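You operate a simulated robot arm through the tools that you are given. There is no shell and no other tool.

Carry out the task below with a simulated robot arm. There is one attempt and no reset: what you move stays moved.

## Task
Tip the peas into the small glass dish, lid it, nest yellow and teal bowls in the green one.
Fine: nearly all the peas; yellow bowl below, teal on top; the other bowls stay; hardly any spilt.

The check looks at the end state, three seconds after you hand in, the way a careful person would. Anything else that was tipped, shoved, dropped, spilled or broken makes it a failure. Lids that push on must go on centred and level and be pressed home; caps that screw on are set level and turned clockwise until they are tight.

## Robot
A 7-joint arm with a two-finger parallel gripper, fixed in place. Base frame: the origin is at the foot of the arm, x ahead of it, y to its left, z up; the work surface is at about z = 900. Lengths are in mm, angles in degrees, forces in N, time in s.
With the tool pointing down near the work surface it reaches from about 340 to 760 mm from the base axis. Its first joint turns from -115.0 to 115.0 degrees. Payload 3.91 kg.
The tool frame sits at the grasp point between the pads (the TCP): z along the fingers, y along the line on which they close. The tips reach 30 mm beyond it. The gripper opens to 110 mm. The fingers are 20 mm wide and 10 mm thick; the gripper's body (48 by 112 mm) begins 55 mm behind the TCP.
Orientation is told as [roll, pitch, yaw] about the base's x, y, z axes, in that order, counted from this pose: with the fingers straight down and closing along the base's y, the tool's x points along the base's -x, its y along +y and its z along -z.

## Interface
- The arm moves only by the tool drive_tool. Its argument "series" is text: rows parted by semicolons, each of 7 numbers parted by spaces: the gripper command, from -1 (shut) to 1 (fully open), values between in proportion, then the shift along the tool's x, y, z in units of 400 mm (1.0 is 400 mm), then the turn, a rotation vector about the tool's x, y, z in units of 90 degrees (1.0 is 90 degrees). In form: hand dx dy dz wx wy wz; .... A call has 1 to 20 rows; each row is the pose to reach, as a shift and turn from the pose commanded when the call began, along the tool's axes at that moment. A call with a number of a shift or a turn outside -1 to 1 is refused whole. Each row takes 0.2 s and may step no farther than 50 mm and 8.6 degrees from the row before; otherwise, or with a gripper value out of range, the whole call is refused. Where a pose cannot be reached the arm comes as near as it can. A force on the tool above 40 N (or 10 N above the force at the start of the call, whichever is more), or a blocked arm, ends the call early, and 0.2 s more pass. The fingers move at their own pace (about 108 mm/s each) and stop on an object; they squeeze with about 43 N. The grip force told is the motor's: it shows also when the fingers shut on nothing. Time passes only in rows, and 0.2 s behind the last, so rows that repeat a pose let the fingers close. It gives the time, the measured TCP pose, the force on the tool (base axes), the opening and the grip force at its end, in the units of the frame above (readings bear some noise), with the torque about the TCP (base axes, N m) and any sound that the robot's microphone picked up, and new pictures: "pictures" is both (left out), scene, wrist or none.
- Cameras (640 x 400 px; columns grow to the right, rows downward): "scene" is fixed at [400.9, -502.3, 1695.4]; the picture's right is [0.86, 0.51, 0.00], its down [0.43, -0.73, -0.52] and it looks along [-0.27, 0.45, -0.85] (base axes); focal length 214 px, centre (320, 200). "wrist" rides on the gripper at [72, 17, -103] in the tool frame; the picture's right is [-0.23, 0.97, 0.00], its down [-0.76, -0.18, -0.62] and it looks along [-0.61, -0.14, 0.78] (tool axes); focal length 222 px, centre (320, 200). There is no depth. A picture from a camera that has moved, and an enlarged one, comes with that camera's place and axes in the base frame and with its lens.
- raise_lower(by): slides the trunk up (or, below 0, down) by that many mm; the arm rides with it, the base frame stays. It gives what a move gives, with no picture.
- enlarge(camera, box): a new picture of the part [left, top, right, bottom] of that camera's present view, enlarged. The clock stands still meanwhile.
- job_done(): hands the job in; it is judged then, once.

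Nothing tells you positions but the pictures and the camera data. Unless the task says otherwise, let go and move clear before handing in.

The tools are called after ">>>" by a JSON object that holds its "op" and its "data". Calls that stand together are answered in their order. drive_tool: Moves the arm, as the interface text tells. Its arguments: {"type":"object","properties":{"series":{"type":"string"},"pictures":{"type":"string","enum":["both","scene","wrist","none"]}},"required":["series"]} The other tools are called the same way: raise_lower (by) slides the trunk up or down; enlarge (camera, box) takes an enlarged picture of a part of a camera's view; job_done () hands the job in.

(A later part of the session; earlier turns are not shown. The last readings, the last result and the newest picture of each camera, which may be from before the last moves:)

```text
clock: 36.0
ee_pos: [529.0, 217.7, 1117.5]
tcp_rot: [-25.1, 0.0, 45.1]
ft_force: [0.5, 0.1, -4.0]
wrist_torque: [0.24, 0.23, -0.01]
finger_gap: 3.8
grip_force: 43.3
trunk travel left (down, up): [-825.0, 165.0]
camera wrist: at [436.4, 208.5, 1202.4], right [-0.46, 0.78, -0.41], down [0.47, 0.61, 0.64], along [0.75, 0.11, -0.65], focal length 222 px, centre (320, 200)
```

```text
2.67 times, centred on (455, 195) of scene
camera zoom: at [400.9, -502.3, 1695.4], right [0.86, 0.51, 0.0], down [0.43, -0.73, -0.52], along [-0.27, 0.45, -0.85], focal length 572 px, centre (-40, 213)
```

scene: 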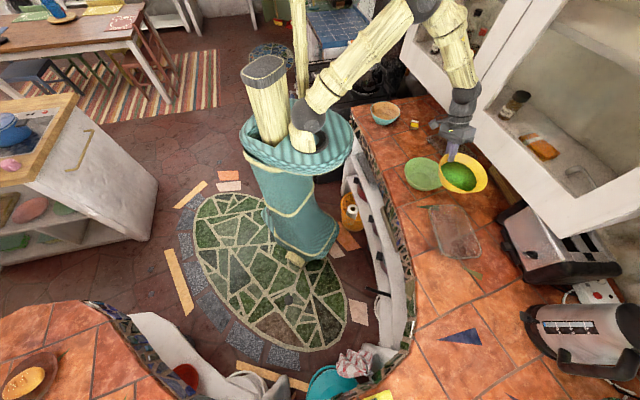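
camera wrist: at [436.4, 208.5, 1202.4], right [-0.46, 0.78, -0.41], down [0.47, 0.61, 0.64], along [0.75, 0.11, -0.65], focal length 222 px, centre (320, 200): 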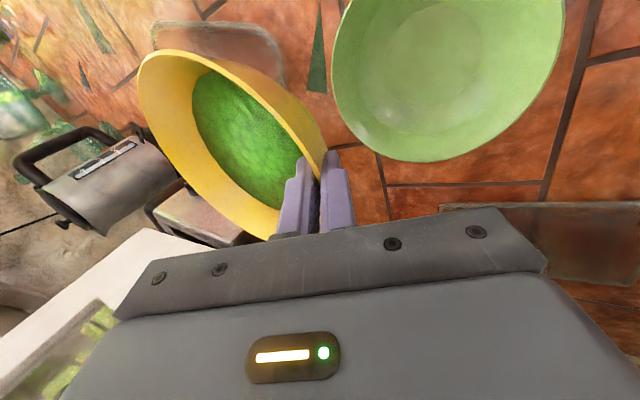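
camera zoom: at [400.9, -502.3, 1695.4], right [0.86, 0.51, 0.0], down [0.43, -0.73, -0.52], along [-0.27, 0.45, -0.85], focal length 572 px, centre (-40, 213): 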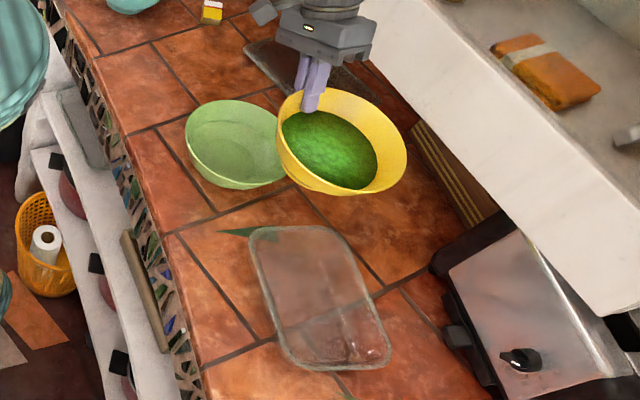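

The dish rim centre comes out at (663,29), rim z ≈ 960. I bring the bowl over and just outward of the dish, ready to pour toward the robot.

>>> {"op": "drive_tool", "data": {"series": "-1 -0.014 -0.035 0.031 0 0 0; -1 -0.028 -0.07 0.062 0 0 0; -1 -0.042 -0.106 0.093 0 0 0; -1 -0.056 -0.141 0.124 0 0 0; -1 -0.07 -0.176 0.155 0 0 0; -1 -0.084 -0.212 0.185 0 0 0; -1 -0.098 -0.247 0.216 0 0 0; -1 -0.1125 -0.282 0.2473 0 0 0; -1 -0.1125 -0.282 0.2473 0 0 0", "pictures": "both"}}

>>> {"op": "enlarge", "data": {"camera": "scene", "box": [410, 150, 530, 270]}}

>>> {"op": "enlarge", "data": {"camera": "wrist", "box": [80, 0, 400, 200]}}

```text
clock: 38.0
ee_pos: [663.0, 149.1, 1075.3]
tcp_rot: [-25.0, 0.0, 45.0]
ft_force: [-0.1, -0.5, -3.9]
wrist_torque: [0.24, 0.24, -0.03]
finger_gap: 3.7
grip_force: 42.8
trunk travel left (down, up): [-825.0, 165.0]
camera wrist: at [569.8, 138.7, 1159.7], right [-0.46, 0.78, -0.41], down [0.47, 0.61, 0.64], along [0.75, 0.1, -0.65], focal length 222 px, centre (320, 200)
```

scene: 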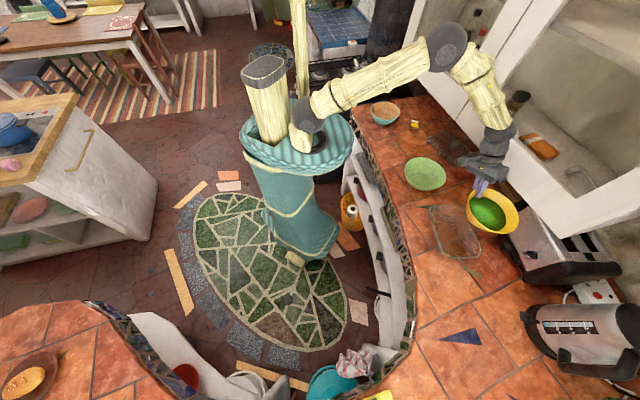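
wrist: 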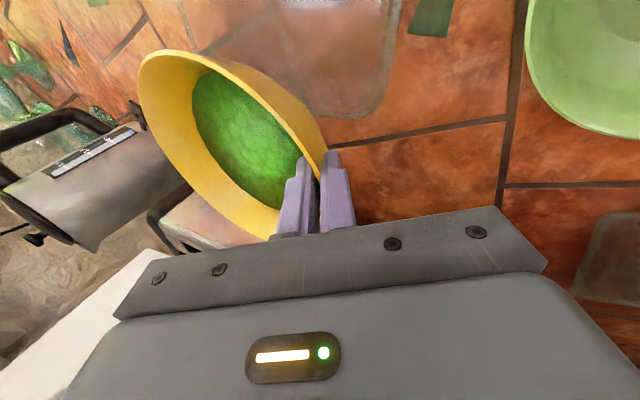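

```text
3.33 times, centred on (470, 210) of scene
camera zoom: at [400.9, -502.3, 1695.4], right [0.86, 0.51, 0.0], down [0.43, -0.73, -0.52], along [-0.27, 0.45, -0.85], focal length 715 px, centre (-180, 167)
```

zoom: 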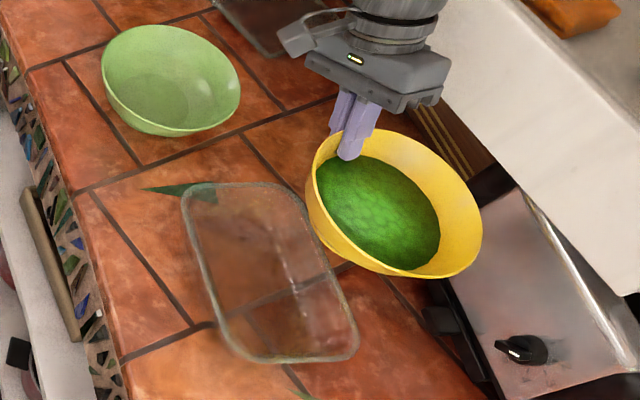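

```text
2.00 times, centred on (240, 100) of wrist
camera zoom: at [569.8, 138.7, 1159.7], right [-0.46, 0.78, -0.41], down [0.47, 0.61, 0.64], along [0.75, 0.1, -0.65], focal length 444 px, centre (480, 400)
```

zoom: 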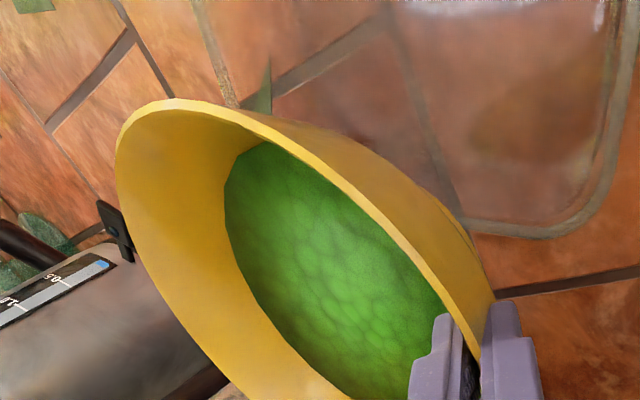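

The bowl is placed as planned (rim centre around s 565, l −448). I start tilting slowly and look after 24°.

>>> {"op": "drive_tool", "data": {"series": "-1 -0.0125 0.0053 0.0113 0 -0.0302 0.0141; -1 -0.025 0.0095 0.0204 0 -0.0604 0.0282; -1 -0.035 0.0137 0.0295 0 -0.0906 0.0423; -1 -0.0425 0.018 0.0385 0 -0.1208 0.0563; -1 -0.0488 0.0211 0.0453 0 -0.151 0.0704; -1 -0.0513 0.0232 0.0499 0 -0.1813 0.0845; -1 -0.0485 0.0243 0.0521 0 -0.2115 0.0986; -1 -0.0443 0.0243 0.0521 0 -0.2417 0.1127", "pictures": "scene"}}

>>> {"op": "enlarge", "data": {"camera": "scene", "box": [410, 150, 530, 270]}}

```text
clock: 39.8
ee_pos: [674.7, 161.1, 1052.4]
tcp_rot: [-25.1, -23.9, 44.9]
ft_force: [0.0, 0.0, -4.0]
wrist_torque: [0.16, 0.27, 0.02]
finger_gap: 3.9
grip_force: 43.4
trunk travel left (down, up): [-825.0, 165.0]
```

scene: 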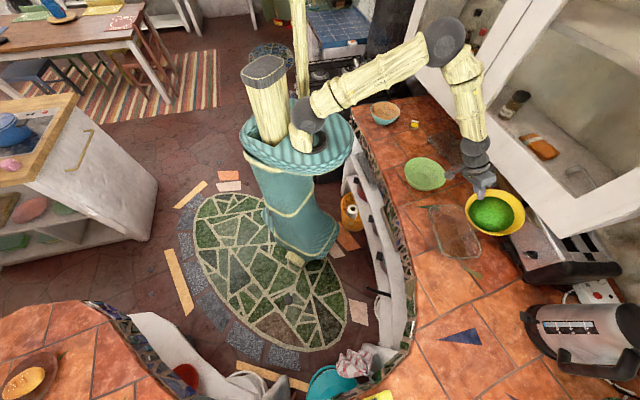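

```text
3.33 times, centred on (470, 210) of scene
camera zoom: at [400.9, -502.3, 1695.4], right [0.86, 0.51, 0.0], down [0.43, -0.73, -0.52], along [-0.27, 0.45, -0.85], focal length 715 px, centre (-180, 167)
```

zoom: 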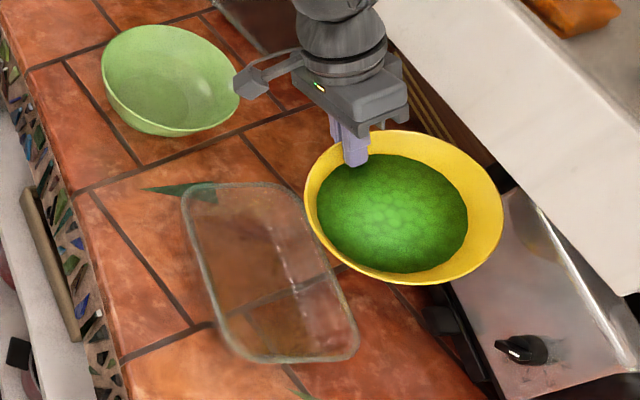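

No peas have moved yet and the lip is over the dish. I continue to 60° with the lip held over the dish.

>>> {"op": "drive_tool", "data": {"series": "-1 0.0043 -0.0008 -0.0018 0 -0.0302 0.0141; -1 0.0091 -0.0017 -0.0037 0 -0.0604 0.0282; -1 0.0139 -0.0032 -0.0068 0 -0.0906 0.0423; -1 0.0188 -0.0047 -0.0101 0 -0.1208 0.0563; -1 0.0243 -0.0065 -0.014 0 -0.151 0.0704; -1 0.0296 -0.009 -0.0194 0 -0.1813 0.0845; -1 0.0351 -0.0116 -0.0248 0 -0.2115 0.0986; -1 0.0407 -0.0146 -0.0313 0 -0.2417 0.1127; -1 0.0468 -0.0175 -0.0375 0 -0.2719 0.1268", "pictures": "scene"}}

>>> {"op": "enlarge", "data": {"camera": "scene", "box": [410, 150, 530, 270]}}

```text
clock: 41.8
ee_pos: [658.5, 144.6, 1059.2]
tcp_rot: [-25.1, -51.0, 45.0]
ft_force: [-0.3, -0.3, -3.9]
wrist_torque: [0.15, 0.32, 0.04]
finger_gap: 3.8
grip_force: 43.0
trunk travel left (down, up): [-825.0, 165.0]
```

scene: 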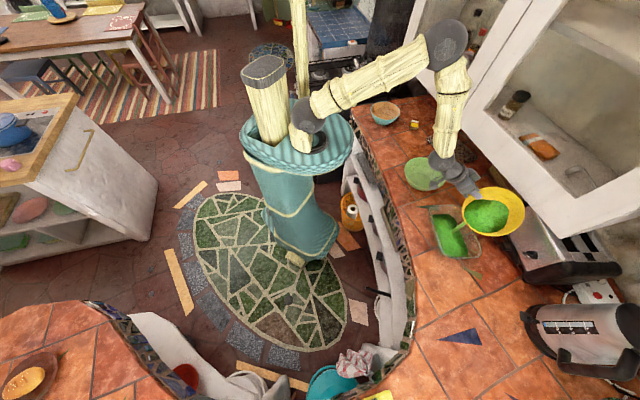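

```text
3.33 times, centred on (470, 210) of scene
camera zoom: at [400.9, -502.3, 1695.4], right [0.86, 0.51, 0.0], down [0.43, -0.73, -0.52], along [-0.27, 0.45, -0.85], focal length 715 px, centre (-180, 167)
```

zoom: 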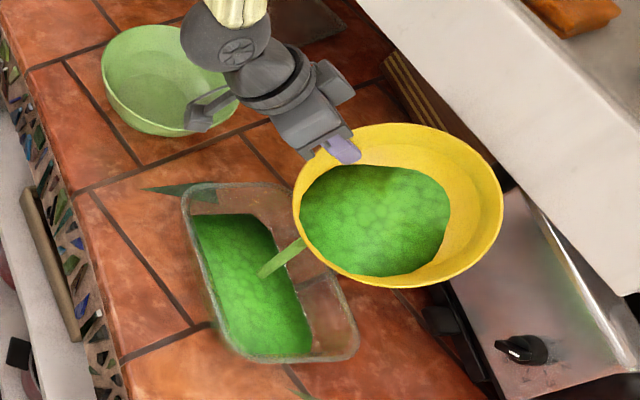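

Peas are flowing cleanly into the dish. I keep tilting with the lip in place.

>>> {"op": "drive_tool", "data": {"series": "-1 0.0016 -0.0042 -0.009 0 -0.0302 0.0141; -1 0.0041 -0.0084 -0.018 0 -0.0604 0.0282; -1 0.0064 -0.0126 -0.027 0 -0.0906 0.0423; -1 0.0116 -0.0162 -0.0347 0 -0.1208 0.0563; -1 0.0168 -0.0197 -0.0422 0 -0.151 0.0704; -1 0.0213 -0.0237 -0.0509 0 -0.1813 0.0845; -1 0.0258 -0.0278 -0.0595 0 -0.2115 0.0986; -1 0.0326 -0.0313 -0.067 0 -0.2417 0.1127; -1 0.0326 -0.0313 -0.067 0 -0.2417 0.1127", "pictures": "scene"}}

>>> {"op": "enlarge", "data": {"camera": "scene", "box": [410, 150, 530, 270]}}

```text
clock: 43.8
ee_pos: [633.8, 122.3, 1069.9]
tcp_rot: [-25.0, -75.1, 45.1]
ft_force: [0.5, -0.4, -3.5]
wrist_torque: [0.06, 0.27, -0.02]
finger_gap: 3.3
grip_force: 42.9
trunk travel left (down, up): [-825.0, 165.0]
```

scene: 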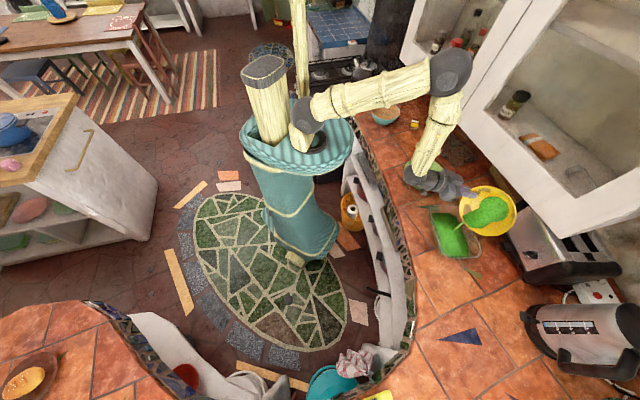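

```text
3.33 times, centred on (470, 210) of scene
camera zoom: at [400.9, -502.3, 1695.4], right [0.86, 0.51, 0.0], down [0.43, -0.73, -0.52], along [-0.27, 0.45, -0.85], focal length 715 px, centre (-180, 167)
```

zoom: 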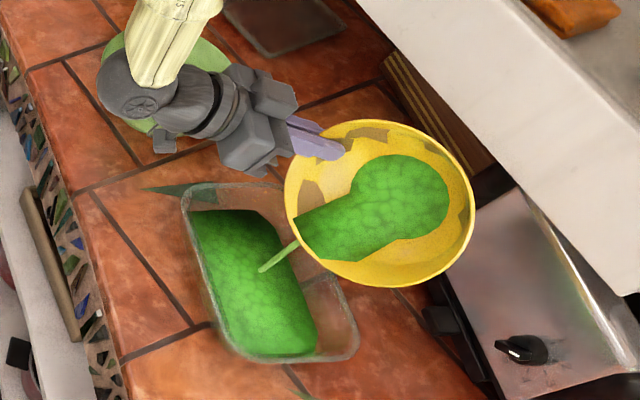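

Still flowing well with nothing outside the dish. I carry the tilt on to 111°.

>>> {"op": "drive_tool", "data": {"series": "-1 0.0028 -0.0044 -0.0095 0 -0.0302 0.0141; -1 0.0056 -0.0088 -0.019 0 -0.0604 0.0282; -1 0.0084 -0.0132 -0.0285 0 -0.0906 0.0423; -1 0.0112 -0.0176 -0.038 0 -0.1208 0.0563; -1 0.014 -0.022 -0.0475 0 -0.151 0.0704; -1 0.0168 -0.0264 -0.057 0 -0.1813 0.0845; -1 0.0196 -0.0308 -0.0665 0 -0.2115 0.0986; -1 0.0224 -0.0352 -0.076 0 -0.2417 0.1127; -1 0.0252 -0.0396 -0.0855 0 -0.2719 0.1268; -1 0.028 -0.044 -0.095 0 -0.3021 0.1409; -1 0.028 -0.044 -0.095 0 -0.3021 0.1409", "pictures": "scene"}}

>>> {"op": "enlarge", "data": {"camera": "scene", "box": [410, 150, 530, 270]}}

```text
clock: 46.2
ee_pos: [604.2, 91.0, 1068.7]
tcp_rot: [155.0, -74.9, -135.1]
ft_force: [0.4, -1.1, -3.1]
wrist_torque: [0.05, 0.23, 0.02]
finger_gap: 3.6
grip_force: 42.5
trunk travel left (down, up): [-825.0, 165.0]
```

scene: 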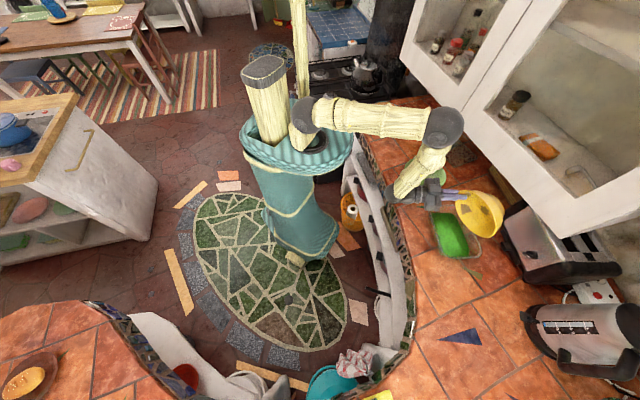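

```text
3.33 times, centred on (470, 210) of scene
camera zoom: at [400.9, -502.3, 1695.4], right [0.86, 0.51, 0.0], down [0.43, -0.73, -0.52], along [-0.27, 0.45, -0.85], focal length 715 px, centre (-180, 167)
```

zoom: 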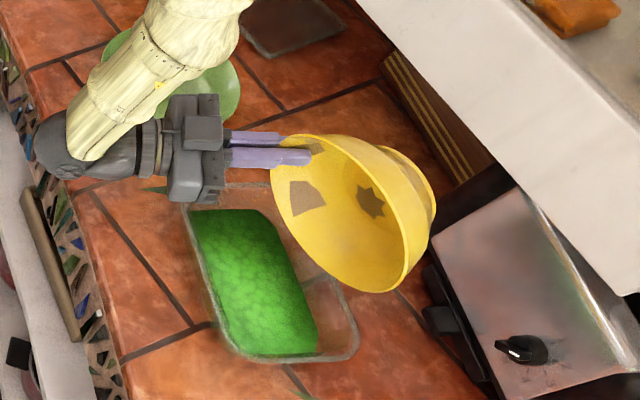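

The bowl is empty and the peas are in the dish with none around it. I raise the bowl a little and tilt it back upright.

>>> {"op": "drive_tool", "data": {"series": "-1 -0.05 0.0055 0.012 0 0 0; -1 -0.0966 0.0109 0.0235 0 0 0; -1 -0.0966 0.0109 0.0235 0 0.0755 -0.0352; -1 -0.0966 0.0109 0.0235 0 0.151 -0.0704; -1 -0.0966 0.0109 0.0235 0 0.2265 -0.1056; -1 -0.0966 0.0109 0.0235 0 0.302 -0.1408; -1 -0.0966 0.0109 0.0235 0 0.3775 -0.176; -1 -0.0966 0.0109 0.0235 0 0.453 -0.2112; -1 -0.0966 0.0109 0.0235 0 0.5285 -0.2464; -1 -0.0966 0.0109 0.0235 0 0.5285 -0.2464", "pictures": "scene"}}

>>> {"op": "enlarge", "data": {"camera": "scene", "box": [410, 150, 530, 270]}}

```text
clock: 48.4
ee_pos: [607.2, 92.0, 1108.4]
tcp_rot: [-25.0, -52.4, 45.0]
ft_force: [0.1, 0.3, -2.3]
wrist_torque: [0.08, 0.2, 0.03]
finger_gap: 3.6
grip_force: 43.6
trunk travel left (down, up): [-825.0, 165.0]
```

scene: 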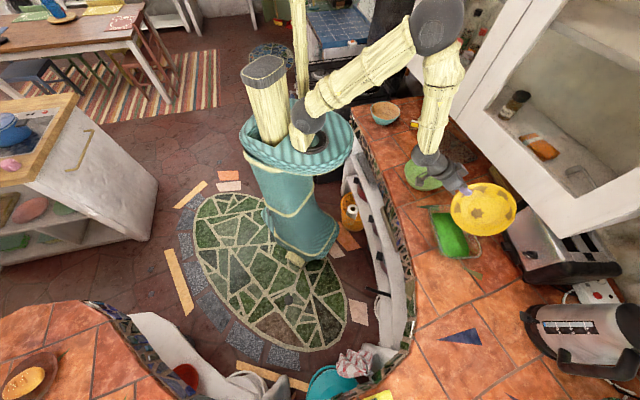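

```text
3.33 times, centred on (470, 210) of scene
camera zoom: at [400.9, -502.3, 1695.4], right [0.86, 0.51, 0.0], down [0.43, -0.73, -0.52], along [-0.27, 0.45, -0.85], focal length 715 px, centre (-180, 167)
```

zoom: 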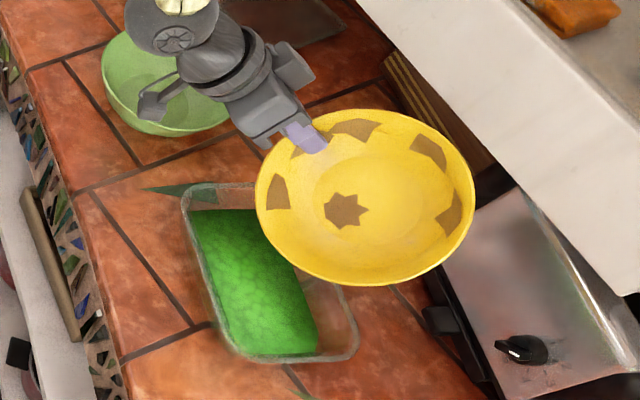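

The bowl is clean. I finish levelling it.

>>> {"op": "drive_tool", "data": {"series": "-1 0 0 0 0 0.0755 -0.0352; -1 0 0 0 0 0.151 -0.0704; -1 0 0 0 0 0.2265 -0.1056; -1 0 0 0 0 0.302 -0.1408; -1 0 0 0 0 0.3775 -0.176; -1 0 0 0 0 0.453 -0.2112; -1 0 0 0 0 0.5285 -0.2464; -1 0 0 0 0 0.5285 -0.2464", "pictures": "wrist"}}

>>> {"op": "enlarge", "data": {"camera": "scene", "box": [410, 140, 530, 270]}}

```text
clock: 50.2
ee_pos: [604.6, 91.9, 1107.2]
tcp_rot: [-25.0, 0.2, 45.0]
ft_force: [-0.1, -0.1, -2.6]
wrist_torque: [0.16, 0.13, 0.02]
finger_gap: 3.6
grip_force: 43.0
trunk travel left (down, up): [-825.0, 165.0]
camera wrist: at [512.1, 82.1, 1192.3], right [-0.46, 0.78, -0.41], down [0.47, 0.61, 0.64], along [0.75, 0.1, -0.65], focal length 222 px, centre (320, 200)
```

wrist: 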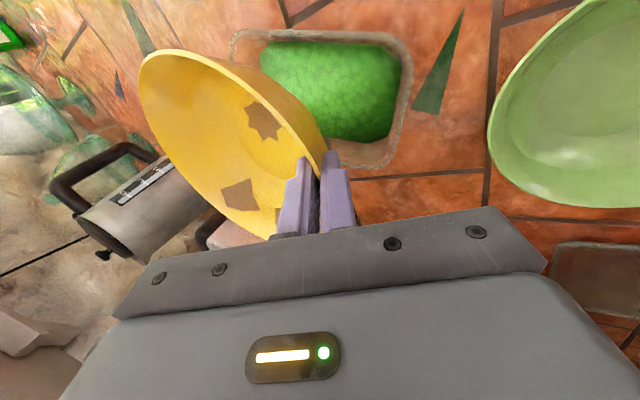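

```text
3.08 times, centred on (470, 205) of scene
camera zoom: at [400.9, -502.3, 1695.4], right [0.86, 0.51, 0.0], down [0.43, -0.73, -0.52], along [-0.27, 0.45, -0.85], focal length 660 px, centre (-142, 185)
```

zoom: 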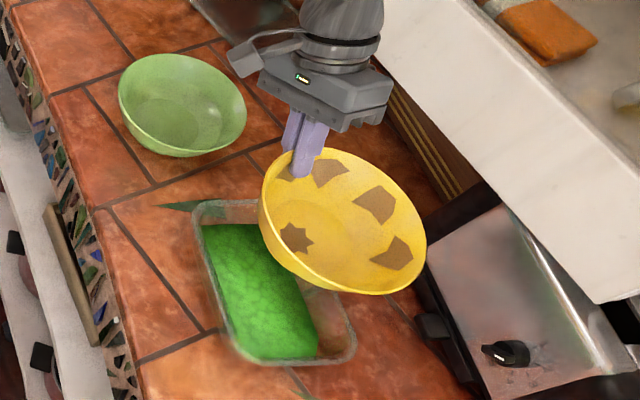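

The bowl is level and empty. I'll set it back on its old spot to regrip it shallower, so that the fingers won't hit the green rim when nesting.

>>> {"op": "drive_tool", "data": {"series": "-1 -0.0063 0.0634 -0.0296 0 0 0; -1 -0.0127 0.1269 -0.0592 0 0 0; -1 -0.019 0.1903 -0.0887 0 0 0; -1 -0.0254 0.2538 -0.1183 0 0 0; -1 -0.0317 0.3172 -0.1479 0 0 0; -1 -0.038 0.3806 -0.1775 0 0 0; -1 -0.0444 0.4441 -0.2071 0 0 0; -1 -0.0507 0.5075 -0.2366 0 0 0; -1 -0.0571 0.571 -0.2662 0 0 0; -1 -0.0634 0.6344 -0.2958 0 0 0; -1 -0.0697 0.6978 -0.3254 0 0 0; -1 -0.0761 0.7613 -0.355 0 0 0; -1 -0.0824 0.8247 -0.3845 0 0 0; -1 -0.0888 0.888 -0.4141 0 0 0; -1 -0.0888 0.888 -0.4141 0 0 0", "pictures": "none"}}

```text
clock: 53.4
ee_pos: [351.8, 393.0, 1108.1]
tcp_rot: [-25.0, 0.0, 45.0]
ft_force: [-1.0, 0.7, -3.1]
wrist_torque: [0.16, 0.13, -0.01]
finger_gap: 3.7
grip_force: 42.8
trunk travel left (down, up): [-825.0, 165.0]
```

Now over to its old place and down to just above the counter.

>>> {"op": "drive_tool", "data": {"series": "-1 0 0.0582 -0.0271 0 0 0; -1 0 0.1163 -0.0542 0 0 0; -1 0 0.1745 -0.0813 0 0 0; -1 0 0.207 -0.0116 0 0 0; -1 0 0.2395 0.0581 0 0 0; -1 0 0.272 0.1278 0 0 0; -1 0 0.29 0.1664 0 0 0; -1 0 0.3045 0.1974 0 0 0; -1 0 0.3045 0.1974 0 0 0", "pictures": "both"}}

>>> {"op": "enlarge", "data": {"camera": "scene", "box": [370, 95, 430, 165]}}

```text
clock: 55.4
ee_pos: [300.1, 449.2, 981.8]
tcp_rot: [-25.0, -0.1, 45.1]
ft_force: [-0.4, -0.5, -3.5]
wrist_torque: [0.13, 0.16, -0.01]
finger_gap: 3.9
grip_force: 43.0
trunk travel left (down, up): [-825.0, 165.0]
camera wrist: at [207.5, 439.9, 1067.3], right [-0.46, 0.78, -0.41], down [0.47, 0.61, 0.64], along [0.75, 0.1, -0.65], focal length 222 px, centre (320, 200)
```

scene: 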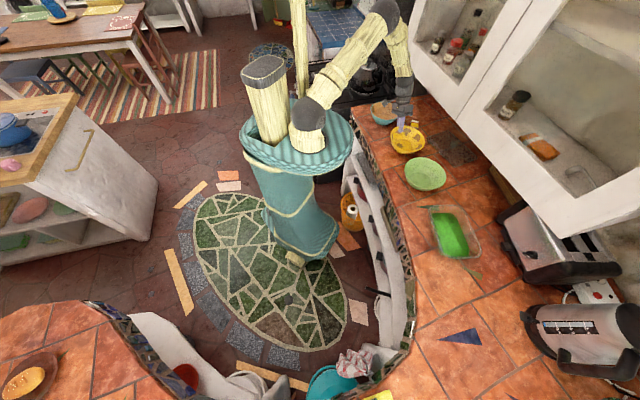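
wrist: 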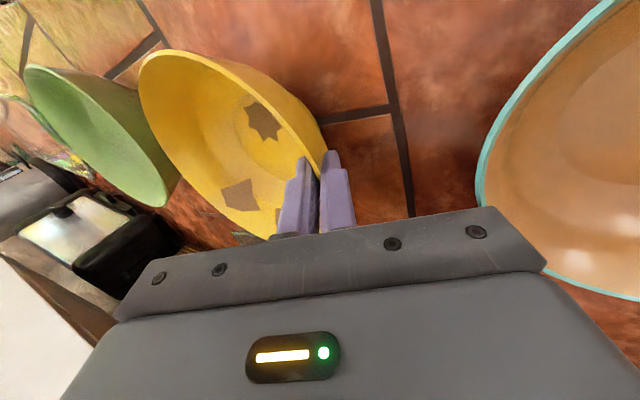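

```text
5.71 times, centred on (400, 130) of scene
camera zoom: at [400.9, -502.3, 1695.4], right [0.86, 0.51, 0.0], down [0.43, -0.73, -0.52], along [-0.27, 0.45, -0.85], focal length 1226 px, centre (-137, 600)
```

zoom: 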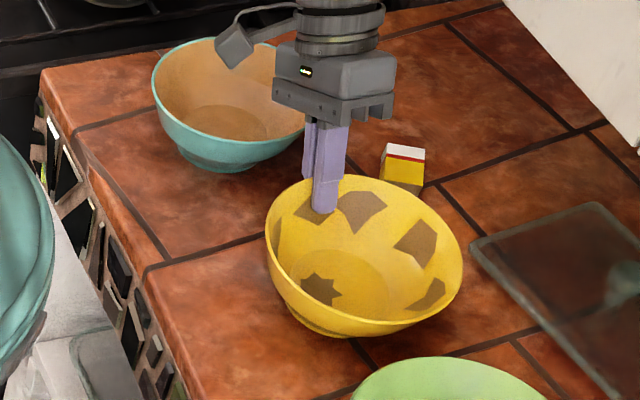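

Bowl hovers about 15 mm up; I lower in small steps.

>>> {"op": "drive_tool", "data": {"series": "-1 0 0.0042 0.0091 0 0 0; -1 0 0.0085 0.0181 0 0 0; -1 0 0.0127 0.0272 0 0 0; -1 0 0.0127 0.0272 0 0 0", "pictures": "none"}}

```text
clock: 56.4
ee_pos: [299.2, 450.3, 973.1]
tcp_rot: [-25.0, -0.2, 45.2]
ft_force: [-3.6, 4.4, 14.6]
wrist_torque: [-0.42, -1.25, 0.33]
finger_gap: 3.8
grip_force: 43.2
trunk travel left (down, up): [-825.0, 165.0]
```

The foot touched on its outer side; I ease up 2 mm and open the fingers.

>>> {"op": "drive_tool", "data": {"series": "-1 0 -0.0021 -0.0045 0 0 0; -1 0 -0.0021 -0.0045 0 0 0; -0.7 0 -0.0021 -0.0045 0 0 0; -0.3 0 -0.0021 -0.0045 0 0 0; -0.2 0 -0.0021 -0.0045 0 0 0; -0.2 0 -0.0021 -0.0045 0 0 0", "pictures": "both"}}

>>> {"op": "enlarge", "data": {"camera": "scene", "box": [370, 95, 430, 165]}}

>>> {"op": "enlarge", "data": {"camera": "wrist", "box": [80, 0, 400, 200]}}

```text
clock: 57.8
ee_pos: [299.2, 450.1, 973.2]
tcp_rot: [-24.9, 0.0, 45.1]
ft_force: [0.5, 0.4, 1.5]
wrist_torque: [-0.02, 0.01, 0.01]
finger_gap: 44.0
grip_force: 0.0
trunk travel left (down, up): [-825.0, 165.0]
camera wrist: at [206.4, 439.4, 1059.1], right [-0.46, 0.78, -0.41], down [0.47, 0.61, 0.64], along [0.75, 0.1, -0.65], focal length 222 px, centre (320, 200)
```

scene: 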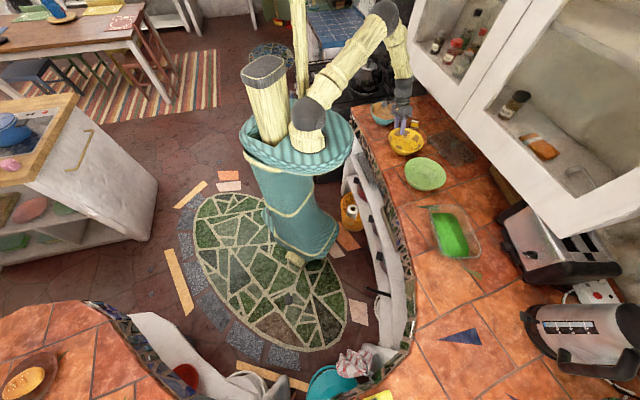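
wrist: 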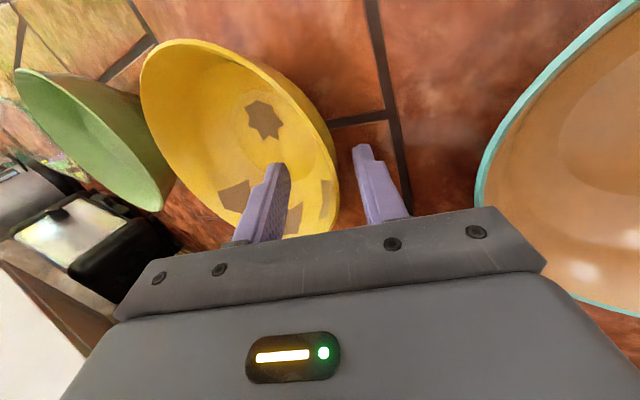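

```text
5.71 times, centred on (400, 130) of scene
camera zoom: at [400.9, -502.3, 1695.4], right [0.86, 0.51, 0.0], down [0.43, -0.73, -0.52], along [-0.27, 0.45, -0.85], focal length 1226 px, centre (-137, 600)
```

zoom: 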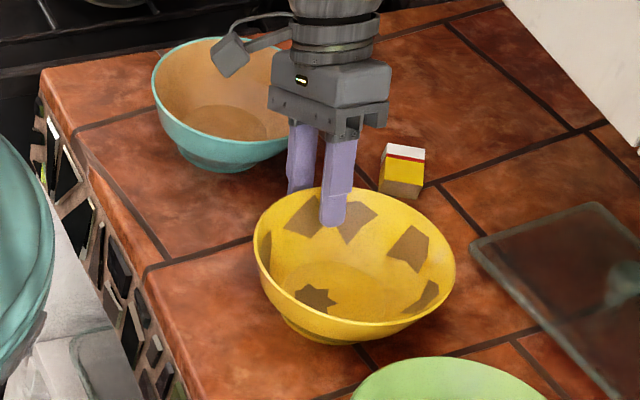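

```text
2.00 times, centred on (240, 100) of wrist
camera zoom: at [206.4, 439.4, 1059.1], right [-0.46, 0.78, -0.41], down [0.47, 0.61, 0.64], along [0.75, 0.1, -0.65], focal length 444 px, centre (480, 400)
```

zoom: 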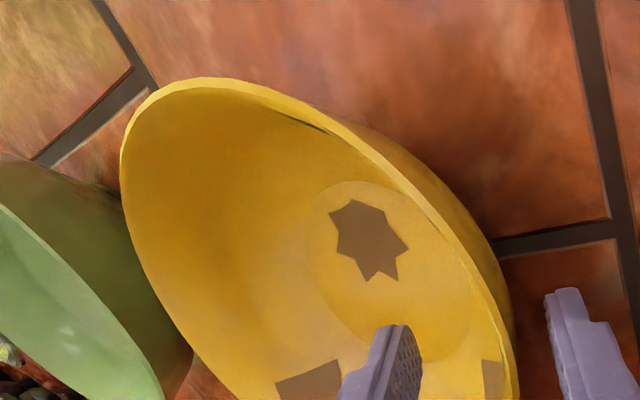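

The bowl settled at about s 529, l 28. I shift 9 mm outward at this height and regrip with a shallow hold.

>>> {"op": "drive_tool", "data": {"series": "-0.2 0 0.0105 -0.0049 0 0 0; -0.2 0 0.021 -0.0098 0 0 0; -0.6 0 0.021 -0.0098 0 0 0; -1 0 0.021 -0.0098 0 0 0; -1 0 0.021 -0.0098 0 0 0; -1 0 0.021 -0.0098 0 0 0", "pictures": "none"}}

```text
clock: 59.2
ee_pos: [293.0, 455.0, 975.6]
tcp_rot: [-25.0, -0.1, 45.1]
ft_force: [5.4, -3.9, 12.1]
wrist_torque: [-0.28, -1.2, -0.08]
finger_gap: 4.3
grip_force: 43.0
trunk travel left (down, up): [-825.0, 165.0]
```

Gripped; I lift gently.

>>> {"op": "drive_tool", "data": {"series": "-1 0 -0.0106 -0.0227 0 0 0; -1 0 -0.0317 -0.068 0 0 0; -1 0 -0.0528 -0.1133 0 0 0; -1 0 -0.074 -0.1586 0 0 0; -1 0 -0.0951 -0.204 0 0 0; -1 0 -0.1057 -0.2266 0 0 0; -1 0 -0.1057 -0.2266 0 0 0", "pictures": "both"}}

>>> {"op": "enlarge", "data": {"camera": "scene", "box": [370, 95, 450, 185]}}

```text
clock: 60.8
ee_pos: [292.2, 454.1, 1075.9]
tcp_rot: [-25.0, 0.0, 44.9]
ft_force: [-0.1, -0.7, -2.9]
wrist_torque: [0.16, 0.17, 0.01]
finger_gap: 3.4
grip_force: 42.7
trunk travel left (down, up): [-825.0, 165.0]
camera wrist: at [199.6, 445.2, 1161.0], right [-0.46, 0.78, -0.41], down [0.47, 0.61, 0.64], along [0.75, 0.1, -0.65], focal length 222 px, centre (320, 200)
```

scene: 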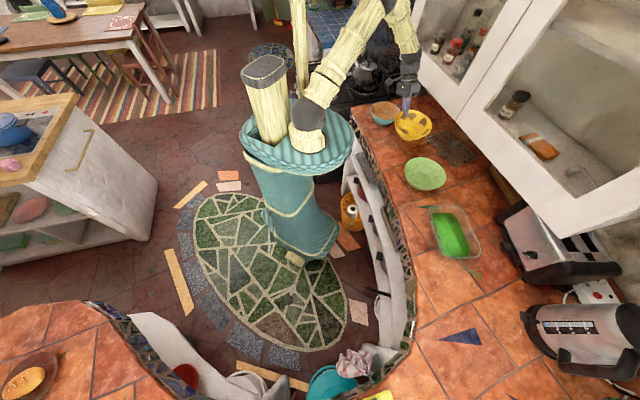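
wrist: 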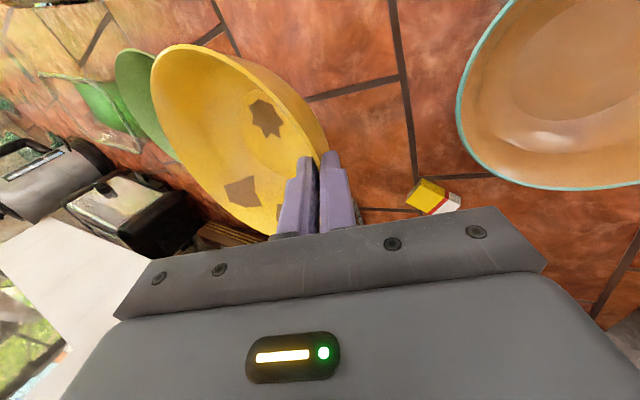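

```text
4.44 times, centred on (410, 140) of scene
camera zoom: at [400.9, -502.3, 1695.4], right [0.86, 0.51, 0.0], down [0.43, -0.73, -0.52], along [-0.27, 0.45, -0.85], focal length 953 px, centre (-80, 467)
```

zoom: 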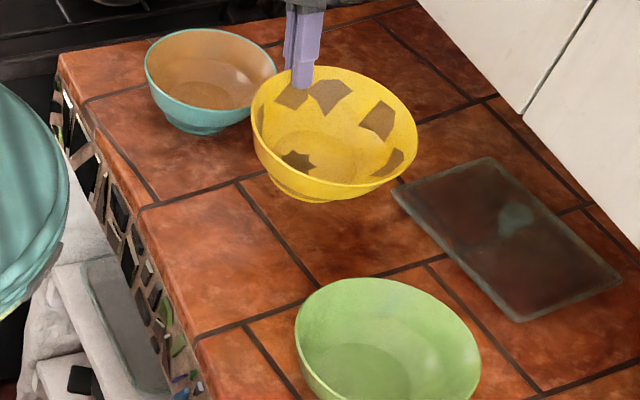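

Yellow bowl is held with its free side sagging slightly; I correct the roll by 5° while carrying it over the green bowl at (495,235).

>>> {"op": "drive_tool", "data": {"series": "-1 0.003 -0.0588 0.0274 0.007 0 0; -1 0.006 -0.1175 0.0548 0.014 0 0; -1 0.009 -0.1763 0.0822 0.021 0 0; -1 0.012 -0.235 0.1096 0.028 0 0; -1 0.015 -0.2938 0.137 0.035 0 0; -1 0.018 -0.3525 0.1644 0.042 0 0; -1 0.021 -0.4113 0.1918 0.049 0 0; -1 0.0243 -0.47 0.2192 0.055 0 0; -1 0.0243 -0.47 0.2192 0.055 0 0", "pictures": "both"}}

>>> {"op": "enlarge", "data": {"camera": "scene", "box": [395, 130, 475, 210]}}

>>> {"op": "enlarge", "data": {"camera": "wrist", "box": [80, 0, 400, 200]}}

```text
clock: 62.8
ee_pos: [433.0, 301.8, 1074.2]
tcp_rot: [-30.0, -0.1, 45.0]
ft_force: [0.6, -0.1, -2.0]
wrist_torque: [0.16, 0.15, 0.03]
finger_gap: 3.5
grip_force: 42.9
trunk travel left (down, up): [-825.0, 165.0]
camera wrist: at [334.2, 296.8, 1153.8], right [-0.44, 0.76, -0.49], down [0.43, 0.65, 0.63], along [0.79, 0.07, -0.61], focal length 222 px, centre (320, 200)
```

scene: 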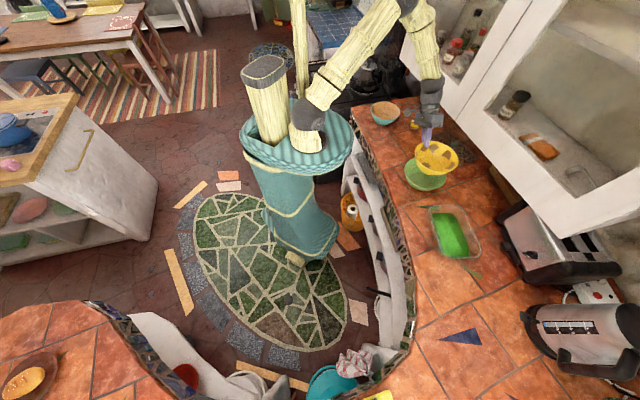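
wrist: 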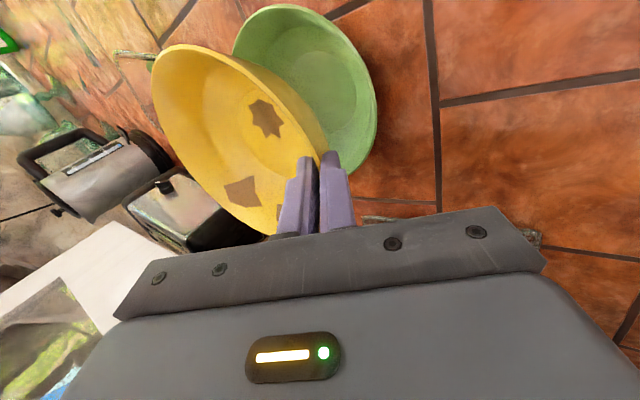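

```text
5.00 times, centred on (435, 170) of scene
camera zoom: at [400.9, -502.3, 1695.4], right [0.86, 0.51, 0.0], down [0.43, -0.73, -0.52], along [-0.27, 0.45, -0.85], focal length 1072 px, centre (-255, 350)
```

zoom: 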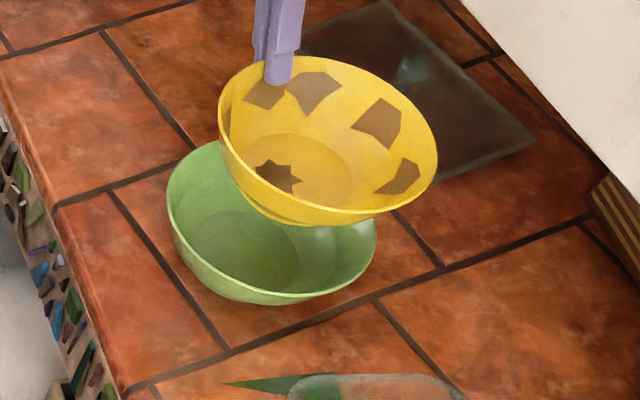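

```text
2.00 times, centred on (240, 100) of wrist
camera zoom: at [334.2, 296.8, 1153.8], right [-0.44, 0.76, -0.49], down [0.43, 0.65, 0.63], along [0.79, 0.07, -0.61], focal length 444 px, centre (480, 400)
```

zoom: 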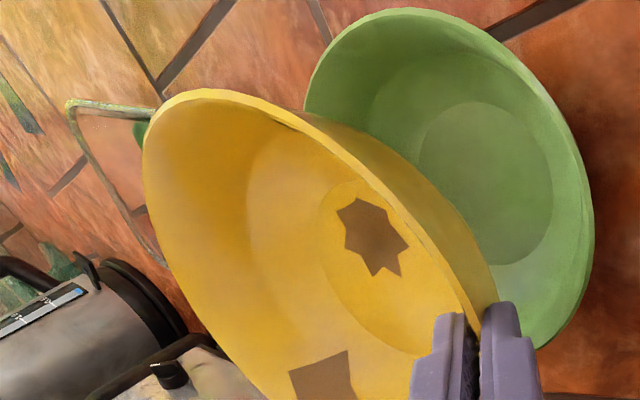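

Yellow is centred over green within a few mm. I correct slightly and descend most of the way.

>>> {"op": "drive_tool", "data": {"series": "-1 0.015 -0.0065 0.0037 0 0 0; -1 0.015 0.0185 0.047 0 0 0; -1 0.015 0.0435 0.0903 0 0 0; -1 0.015 0.0685 0.1336 0 0 0; -1 0.015 0.0873 0.166 0 0 0; -1 0.015 0.0873 0.166 0 0 0", "pictures": "both"}}

>>> {"op": "enlarge", "data": {"camera": "scene", "box": [395, 130, 465, 210]}}

>>> {"op": "enlarge", "data": {"camera": "wrist", "box": [80, 0, 400, 200]}}

```text
clock: 64.2
ee_pos: [429.7, 296.1, 1001.6]
tcp_rot: [-30.0, -0.1, 45.1]
ft_force: [-3.4, 4.9, 11.2]
wrist_torque: [0.29, 0.19, 0.01]
finger_gap: 3.4
grip_force: 42.9
trunk travel left (down, up): [-825.0, 165.0]
camera wrist: at [331.5, 291.3, 1079.9], right [-0.44, 0.76, -0.49], down [0.42, 0.65, 0.63], along [0.79, 0.07, -0.6], focal length 222 px, centre (320, 200)
```

scene: 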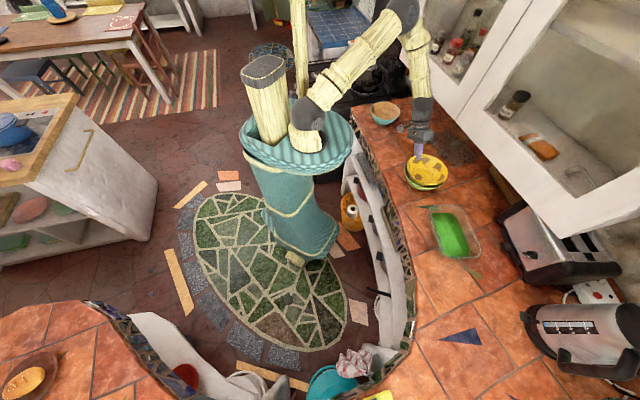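
wrist: 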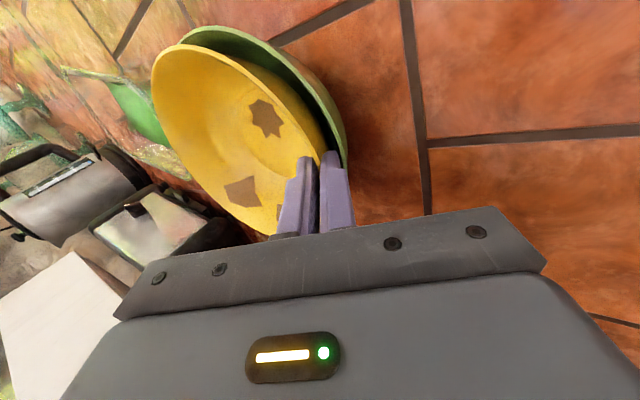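

```text
5.00 times, centred on (430, 170) of scene
camera zoom: at [400.9, -502.3, 1695.4], right [0.86, 0.51, 0.0], down [0.43, -0.73, -0.52], along [-0.27, 0.45, -0.85], focal length 1072 px, centre (-230, 350)
```

zoom: 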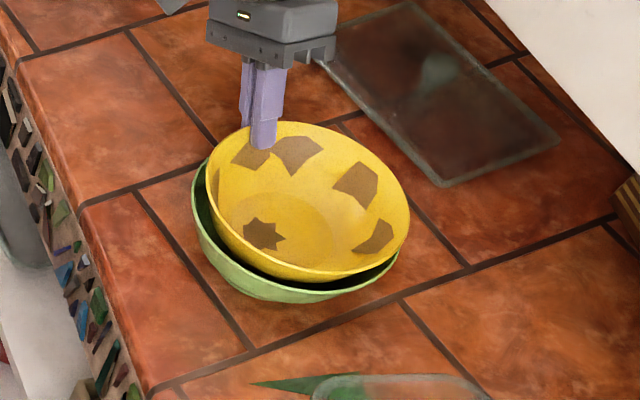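

```text
2.00 times, centred on (240, 100) of wrist
camera zoom: at [331.5, 291.3, 1079.9], right [-0.44, 0.76, -0.49], down [0.42, 0.65, 0.63], along [0.79, 0.07, -0.6], focal length 444 px, centre (480, 400)
```

zoom: 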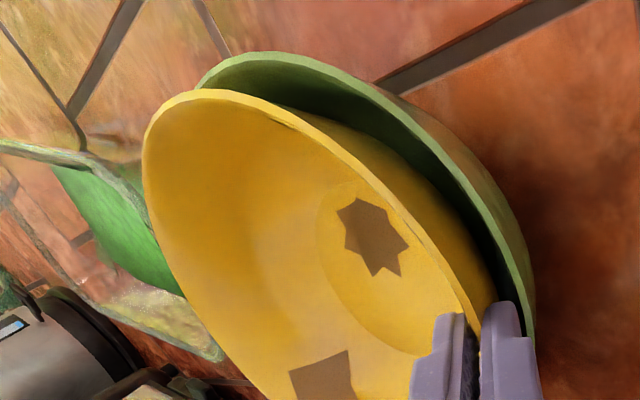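

The outer fingertip is just touching the green rim. I ease up 2 mm and tip the free side of the yellow bowl down so it is resting in the green one before I let go.

>>> {"op": "drive_tool", "data": {"series": "-1 0 -0.0035 -0.006 0 0 0; -1 0 -0.0035 -0.006 -0.02 0 0; -1 0 -0.0035 -0.006 -0.04 0 0; -1 0 -0.0035 -0.006 -0.055 0 0; -1 0 -0.0035 -0.006 -0.055 0 0", "pictures": "wrist"}}

>>> {"op": "enlarge", "data": {"camera": "scene", "box": [395, 130, 465, 210]}}

```text
clock: 65.4
ee_pos: [429.8, 294.6, 1001.2]
tcp_rot: [-25.1, 0.0, 45.0]
ft_force: [2.1, -1.8, 0.7]
wrist_torque: [0.0, -0.01, -0.04]
finger_gap: 3.3
grip_force: 43.0
trunk travel left (down, up): [-825.0, 165.0]
camera wrist: at [336.5, 285.0, 1086.0], right [-0.46, 0.78, -0.41], down [0.47, 0.61, 0.64], along [0.75, 0.1, -0.65], focal length 222 px, centre (320, 200)
```

wrist: 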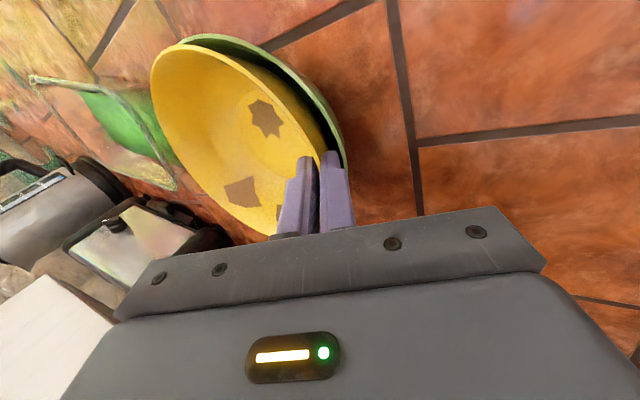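

```text
5.00 times, centred on (430, 170) of scene
camera zoom: at [400.9, -502.3, 1695.4], right [0.86, 0.51, 0.0], down [0.43, -0.73, -0.52], along [-0.27, 0.45, -0.85], focal length 1072 px, centre (-230, 350)
```

zoom: 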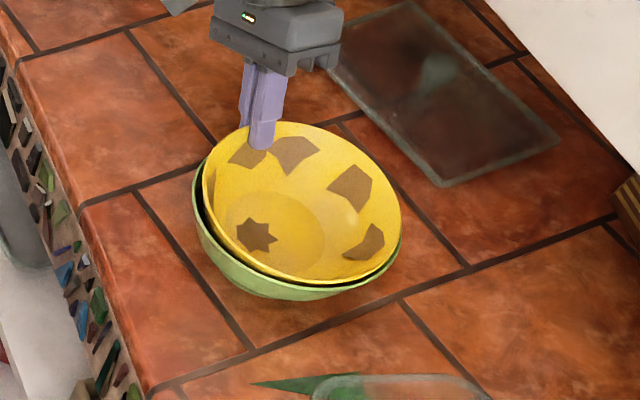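

The yellow bowl's weight is now carried by the green one. I open the fingers a little.

>>> {"op": "drive_tool", "data": {"series": "-0.9 0 0 0 0 0 0; -0.8 0 0 0 0 0 0; -0.6 0 0 0 0 0 0; -0.5 0 0 0 0 0 0; -0.5 0 0 0 0 0 0", "pictures": "wrist"}}

>>> {"op": "enlarge", "data": {"camera": "scene", "box": [395, 130, 465, 210]}}

```text
clock: 66.6
ee_pos: [429.8, 294.7, 1001.5]
tcp_rot: [-25.0, 0.0, 44.9]
ft_force: [0.8, -1.9, 3.8]
wrist_torque: [-0.13, -0.06, -0.03]
finger_gap: 25.8
grip_force: 0.1
trunk travel left (down, up): [-825.0, 165.0]
camera wrist: at [336.3, 285.0, 1086.1], right [-0.46, 0.78, -0.41], down [0.47, 0.61, 0.64], along [0.75, 0.11, -0.65], focal length 222 px, centre (320, 200)
```

wrist: 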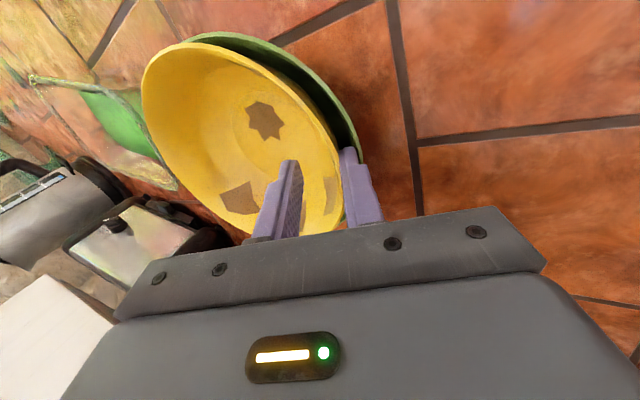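

```text
5.00 times, centred on (430, 170) of scene
camera zoom: at [400.9, -502.3, 1695.4], right [0.86, 0.51, 0.0], down [0.43, -0.73, -0.52], along [-0.27, 0.45, -0.85], focal length 1072 px, centre (-230, 350)
```

zoom: 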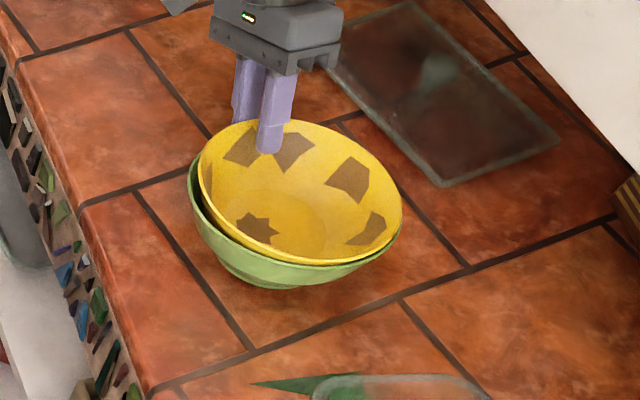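

The outer finger lightly leans on the green rim; I withdraw along the finger axis and look how the bowls settle.

>>> {"op": "drive_tool", "data": {"series": "-0.5 0 0 -0.02 0 0 0; -0.5 0 0 -0.06 0 0 0; -0.5 0 0 -0.12 0 0 0; -0.5 0 0 -0.2 0 0 0; -0.5 0 0 -0.2 0 0 0", "pictures": "wrist"}}

>>> {"op": "enlarge", "data": {"camera": "scene", "box": [395, 130, 465, 210]}}

>>> {"op": "enlarge", "data": {"camera": "wrist", "box": [100, 0, 420, 200]}}

```text
clock: 67.8
ee_pos: [403.0, 319.0, 1076.0]
tcp_rot: [-24.9, 0.0, 45.0]
ft_force: [0.5, -0.2, -0.4]
wrist_torque: [-0.02, 0.03, -0.01]
finger_gap: 27.4
grip_force: 0.0
trunk travel left (down, up): [-825.0, 165.0]
camera wrist: at [310.5, 309.6, 1161.0], right [-0.46, 0.78, -0.41], down [0.47, 0.61, 0.64], along [0.75, 0.1, -0.65], focal length 222 px, centre (320, 200)
```

wrist: 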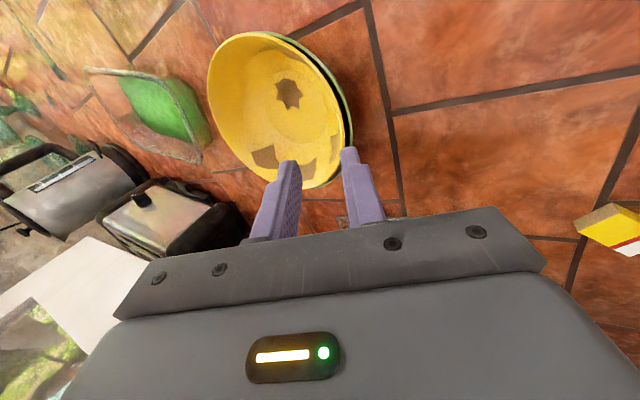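

```text
5.00 times, centred on (430, 170) of scene
camera zoom: at [400.9, -502.3, 1695.4], right [0.86, 0.51, 0.0], down [0.43, -0.73, -0.52], along [-0.27, 0.45, -0.85], focal length 1072 px, centre (-230, 350)
```

zoom: 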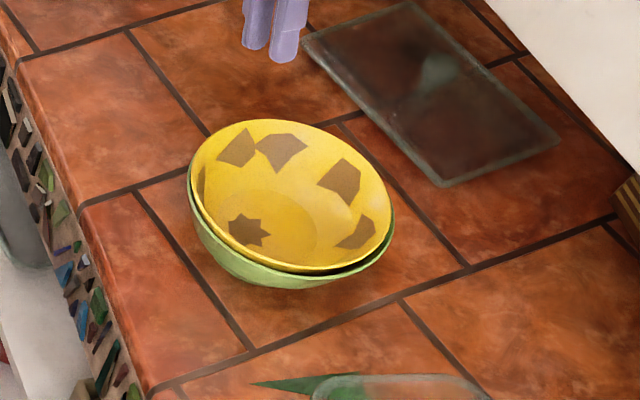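

```text
2.00 times, centred on (260, 100) of wrist
camera zoom: at [310.5, 309.6, 1161.0], right [-0.46, 0.78, -0.41], down [0.47, 0.61, 0.64], along [0.75, 0.1, -0.65], focal length 444 px, centre (440, 400)
```

zoom: 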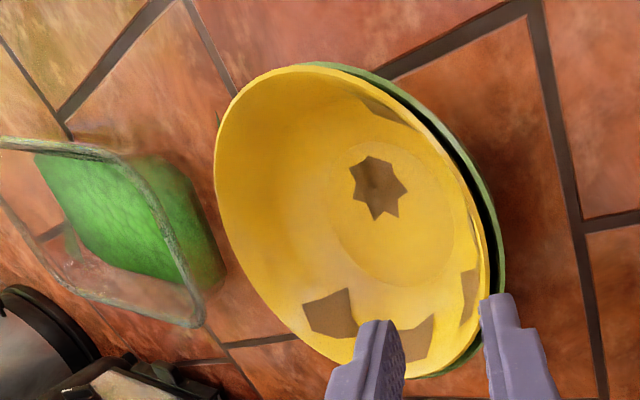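

Yellow sits in green; the green bowl slid about 15 mm toward +l, which I may nudge back later. Next, the teal bowl: I'll grip its right rim, so I roll the other way and move near it.

>>> {"op": "drive_tool", "data": {"series": "-0.3 -0.003 0.0626 -0.0347 -0.0794 0 0; -0.3 -0.006 0.1253 -0.0694 -0.1589 0 0; -0.3 -0.009 0.1879 -0.1041 -0.2383 0 0; -0.3 -0.012 0.2505 -0.1388 -0.3177 0 0; -0.3 -0.015 0.3131 -0.1736 -0.3971 0 0; -0.3 -0.018 0.3758 -0.2083 -0.4766 0 0; -0.3 -0.02 0.4384 -0.243 -0.556 0 0; -0.3 -0.02 0.4384 -0.243 -0.556 0 0", "pictures": "wrist"}}

>>> {"op": "enlarge", "data": {"camera": "scene", "box": [360, 85, 430, 155]}}

>>> {"op": "enlarge", "data": {"camera": "wrist", "box": [240, 0, 560, 200]}}

```text
clock: 69.6
ee_pos: [267.5, 466.2, 1088.3]
tcp_rot: [25.1, -0.1, 45.0]
ft_force: [-0.6, -0.8, 0.6]
wrist_torque: [0.01, 0.05, 0.02]
finger_gap: 38.6
grip_force: 0.0
trunk travel left (down, up): [-825.0, 165.0]
camera wrist: at [237.5, 394.4, 1186.5], right [-0.46, 0.78, 0.41], down [0.84, 0.24, 0.49], along [0.29, 0.57, -0.77], focal length 222 px, centre (320, 200)
```

wrist: 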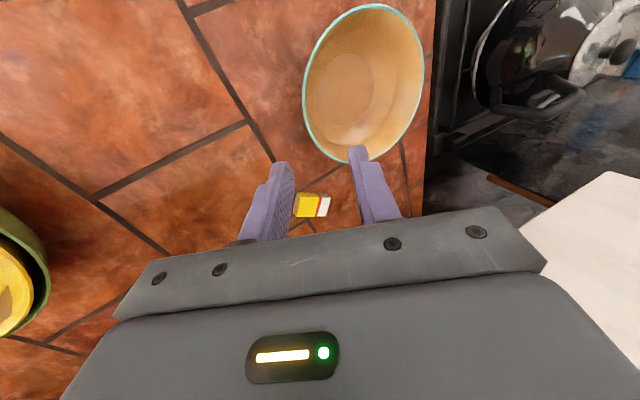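

```text
5.71 times, centred on (395, 120) of scene
camera zoom: at [400.9, -502.3, 1695.4], right [0.86, 0.51, 0.0], down [0.43, -0.73, -0.52], along [-0.27, 0.45, -0.85], focal length 1226 px, centre (-109, 657)
```

zoom: 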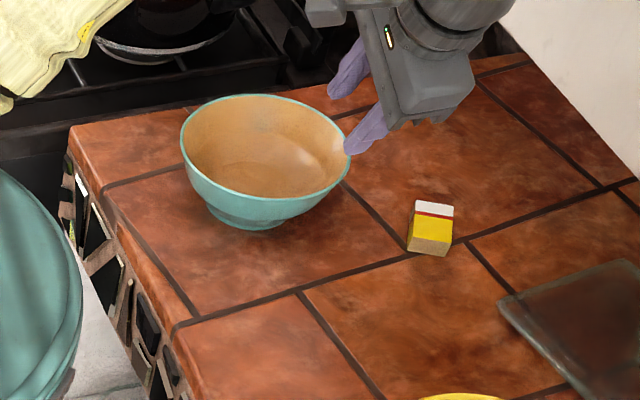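

```text
2.00 times, centred on (400, 100) of wrist
camera zoom: at [237.5, 394.4, 1186.5], right [-0.46, 0.78, 0.41], down [0.84, 0.24, 0.49], along [0.29, 0.57, -0.77], focal length 444 px, centre (160, 400)
```

zoom: 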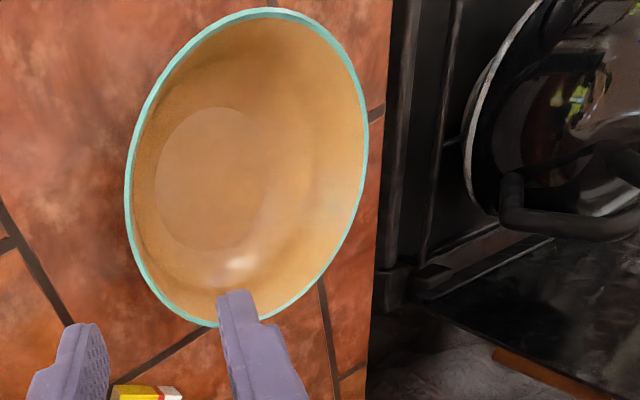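

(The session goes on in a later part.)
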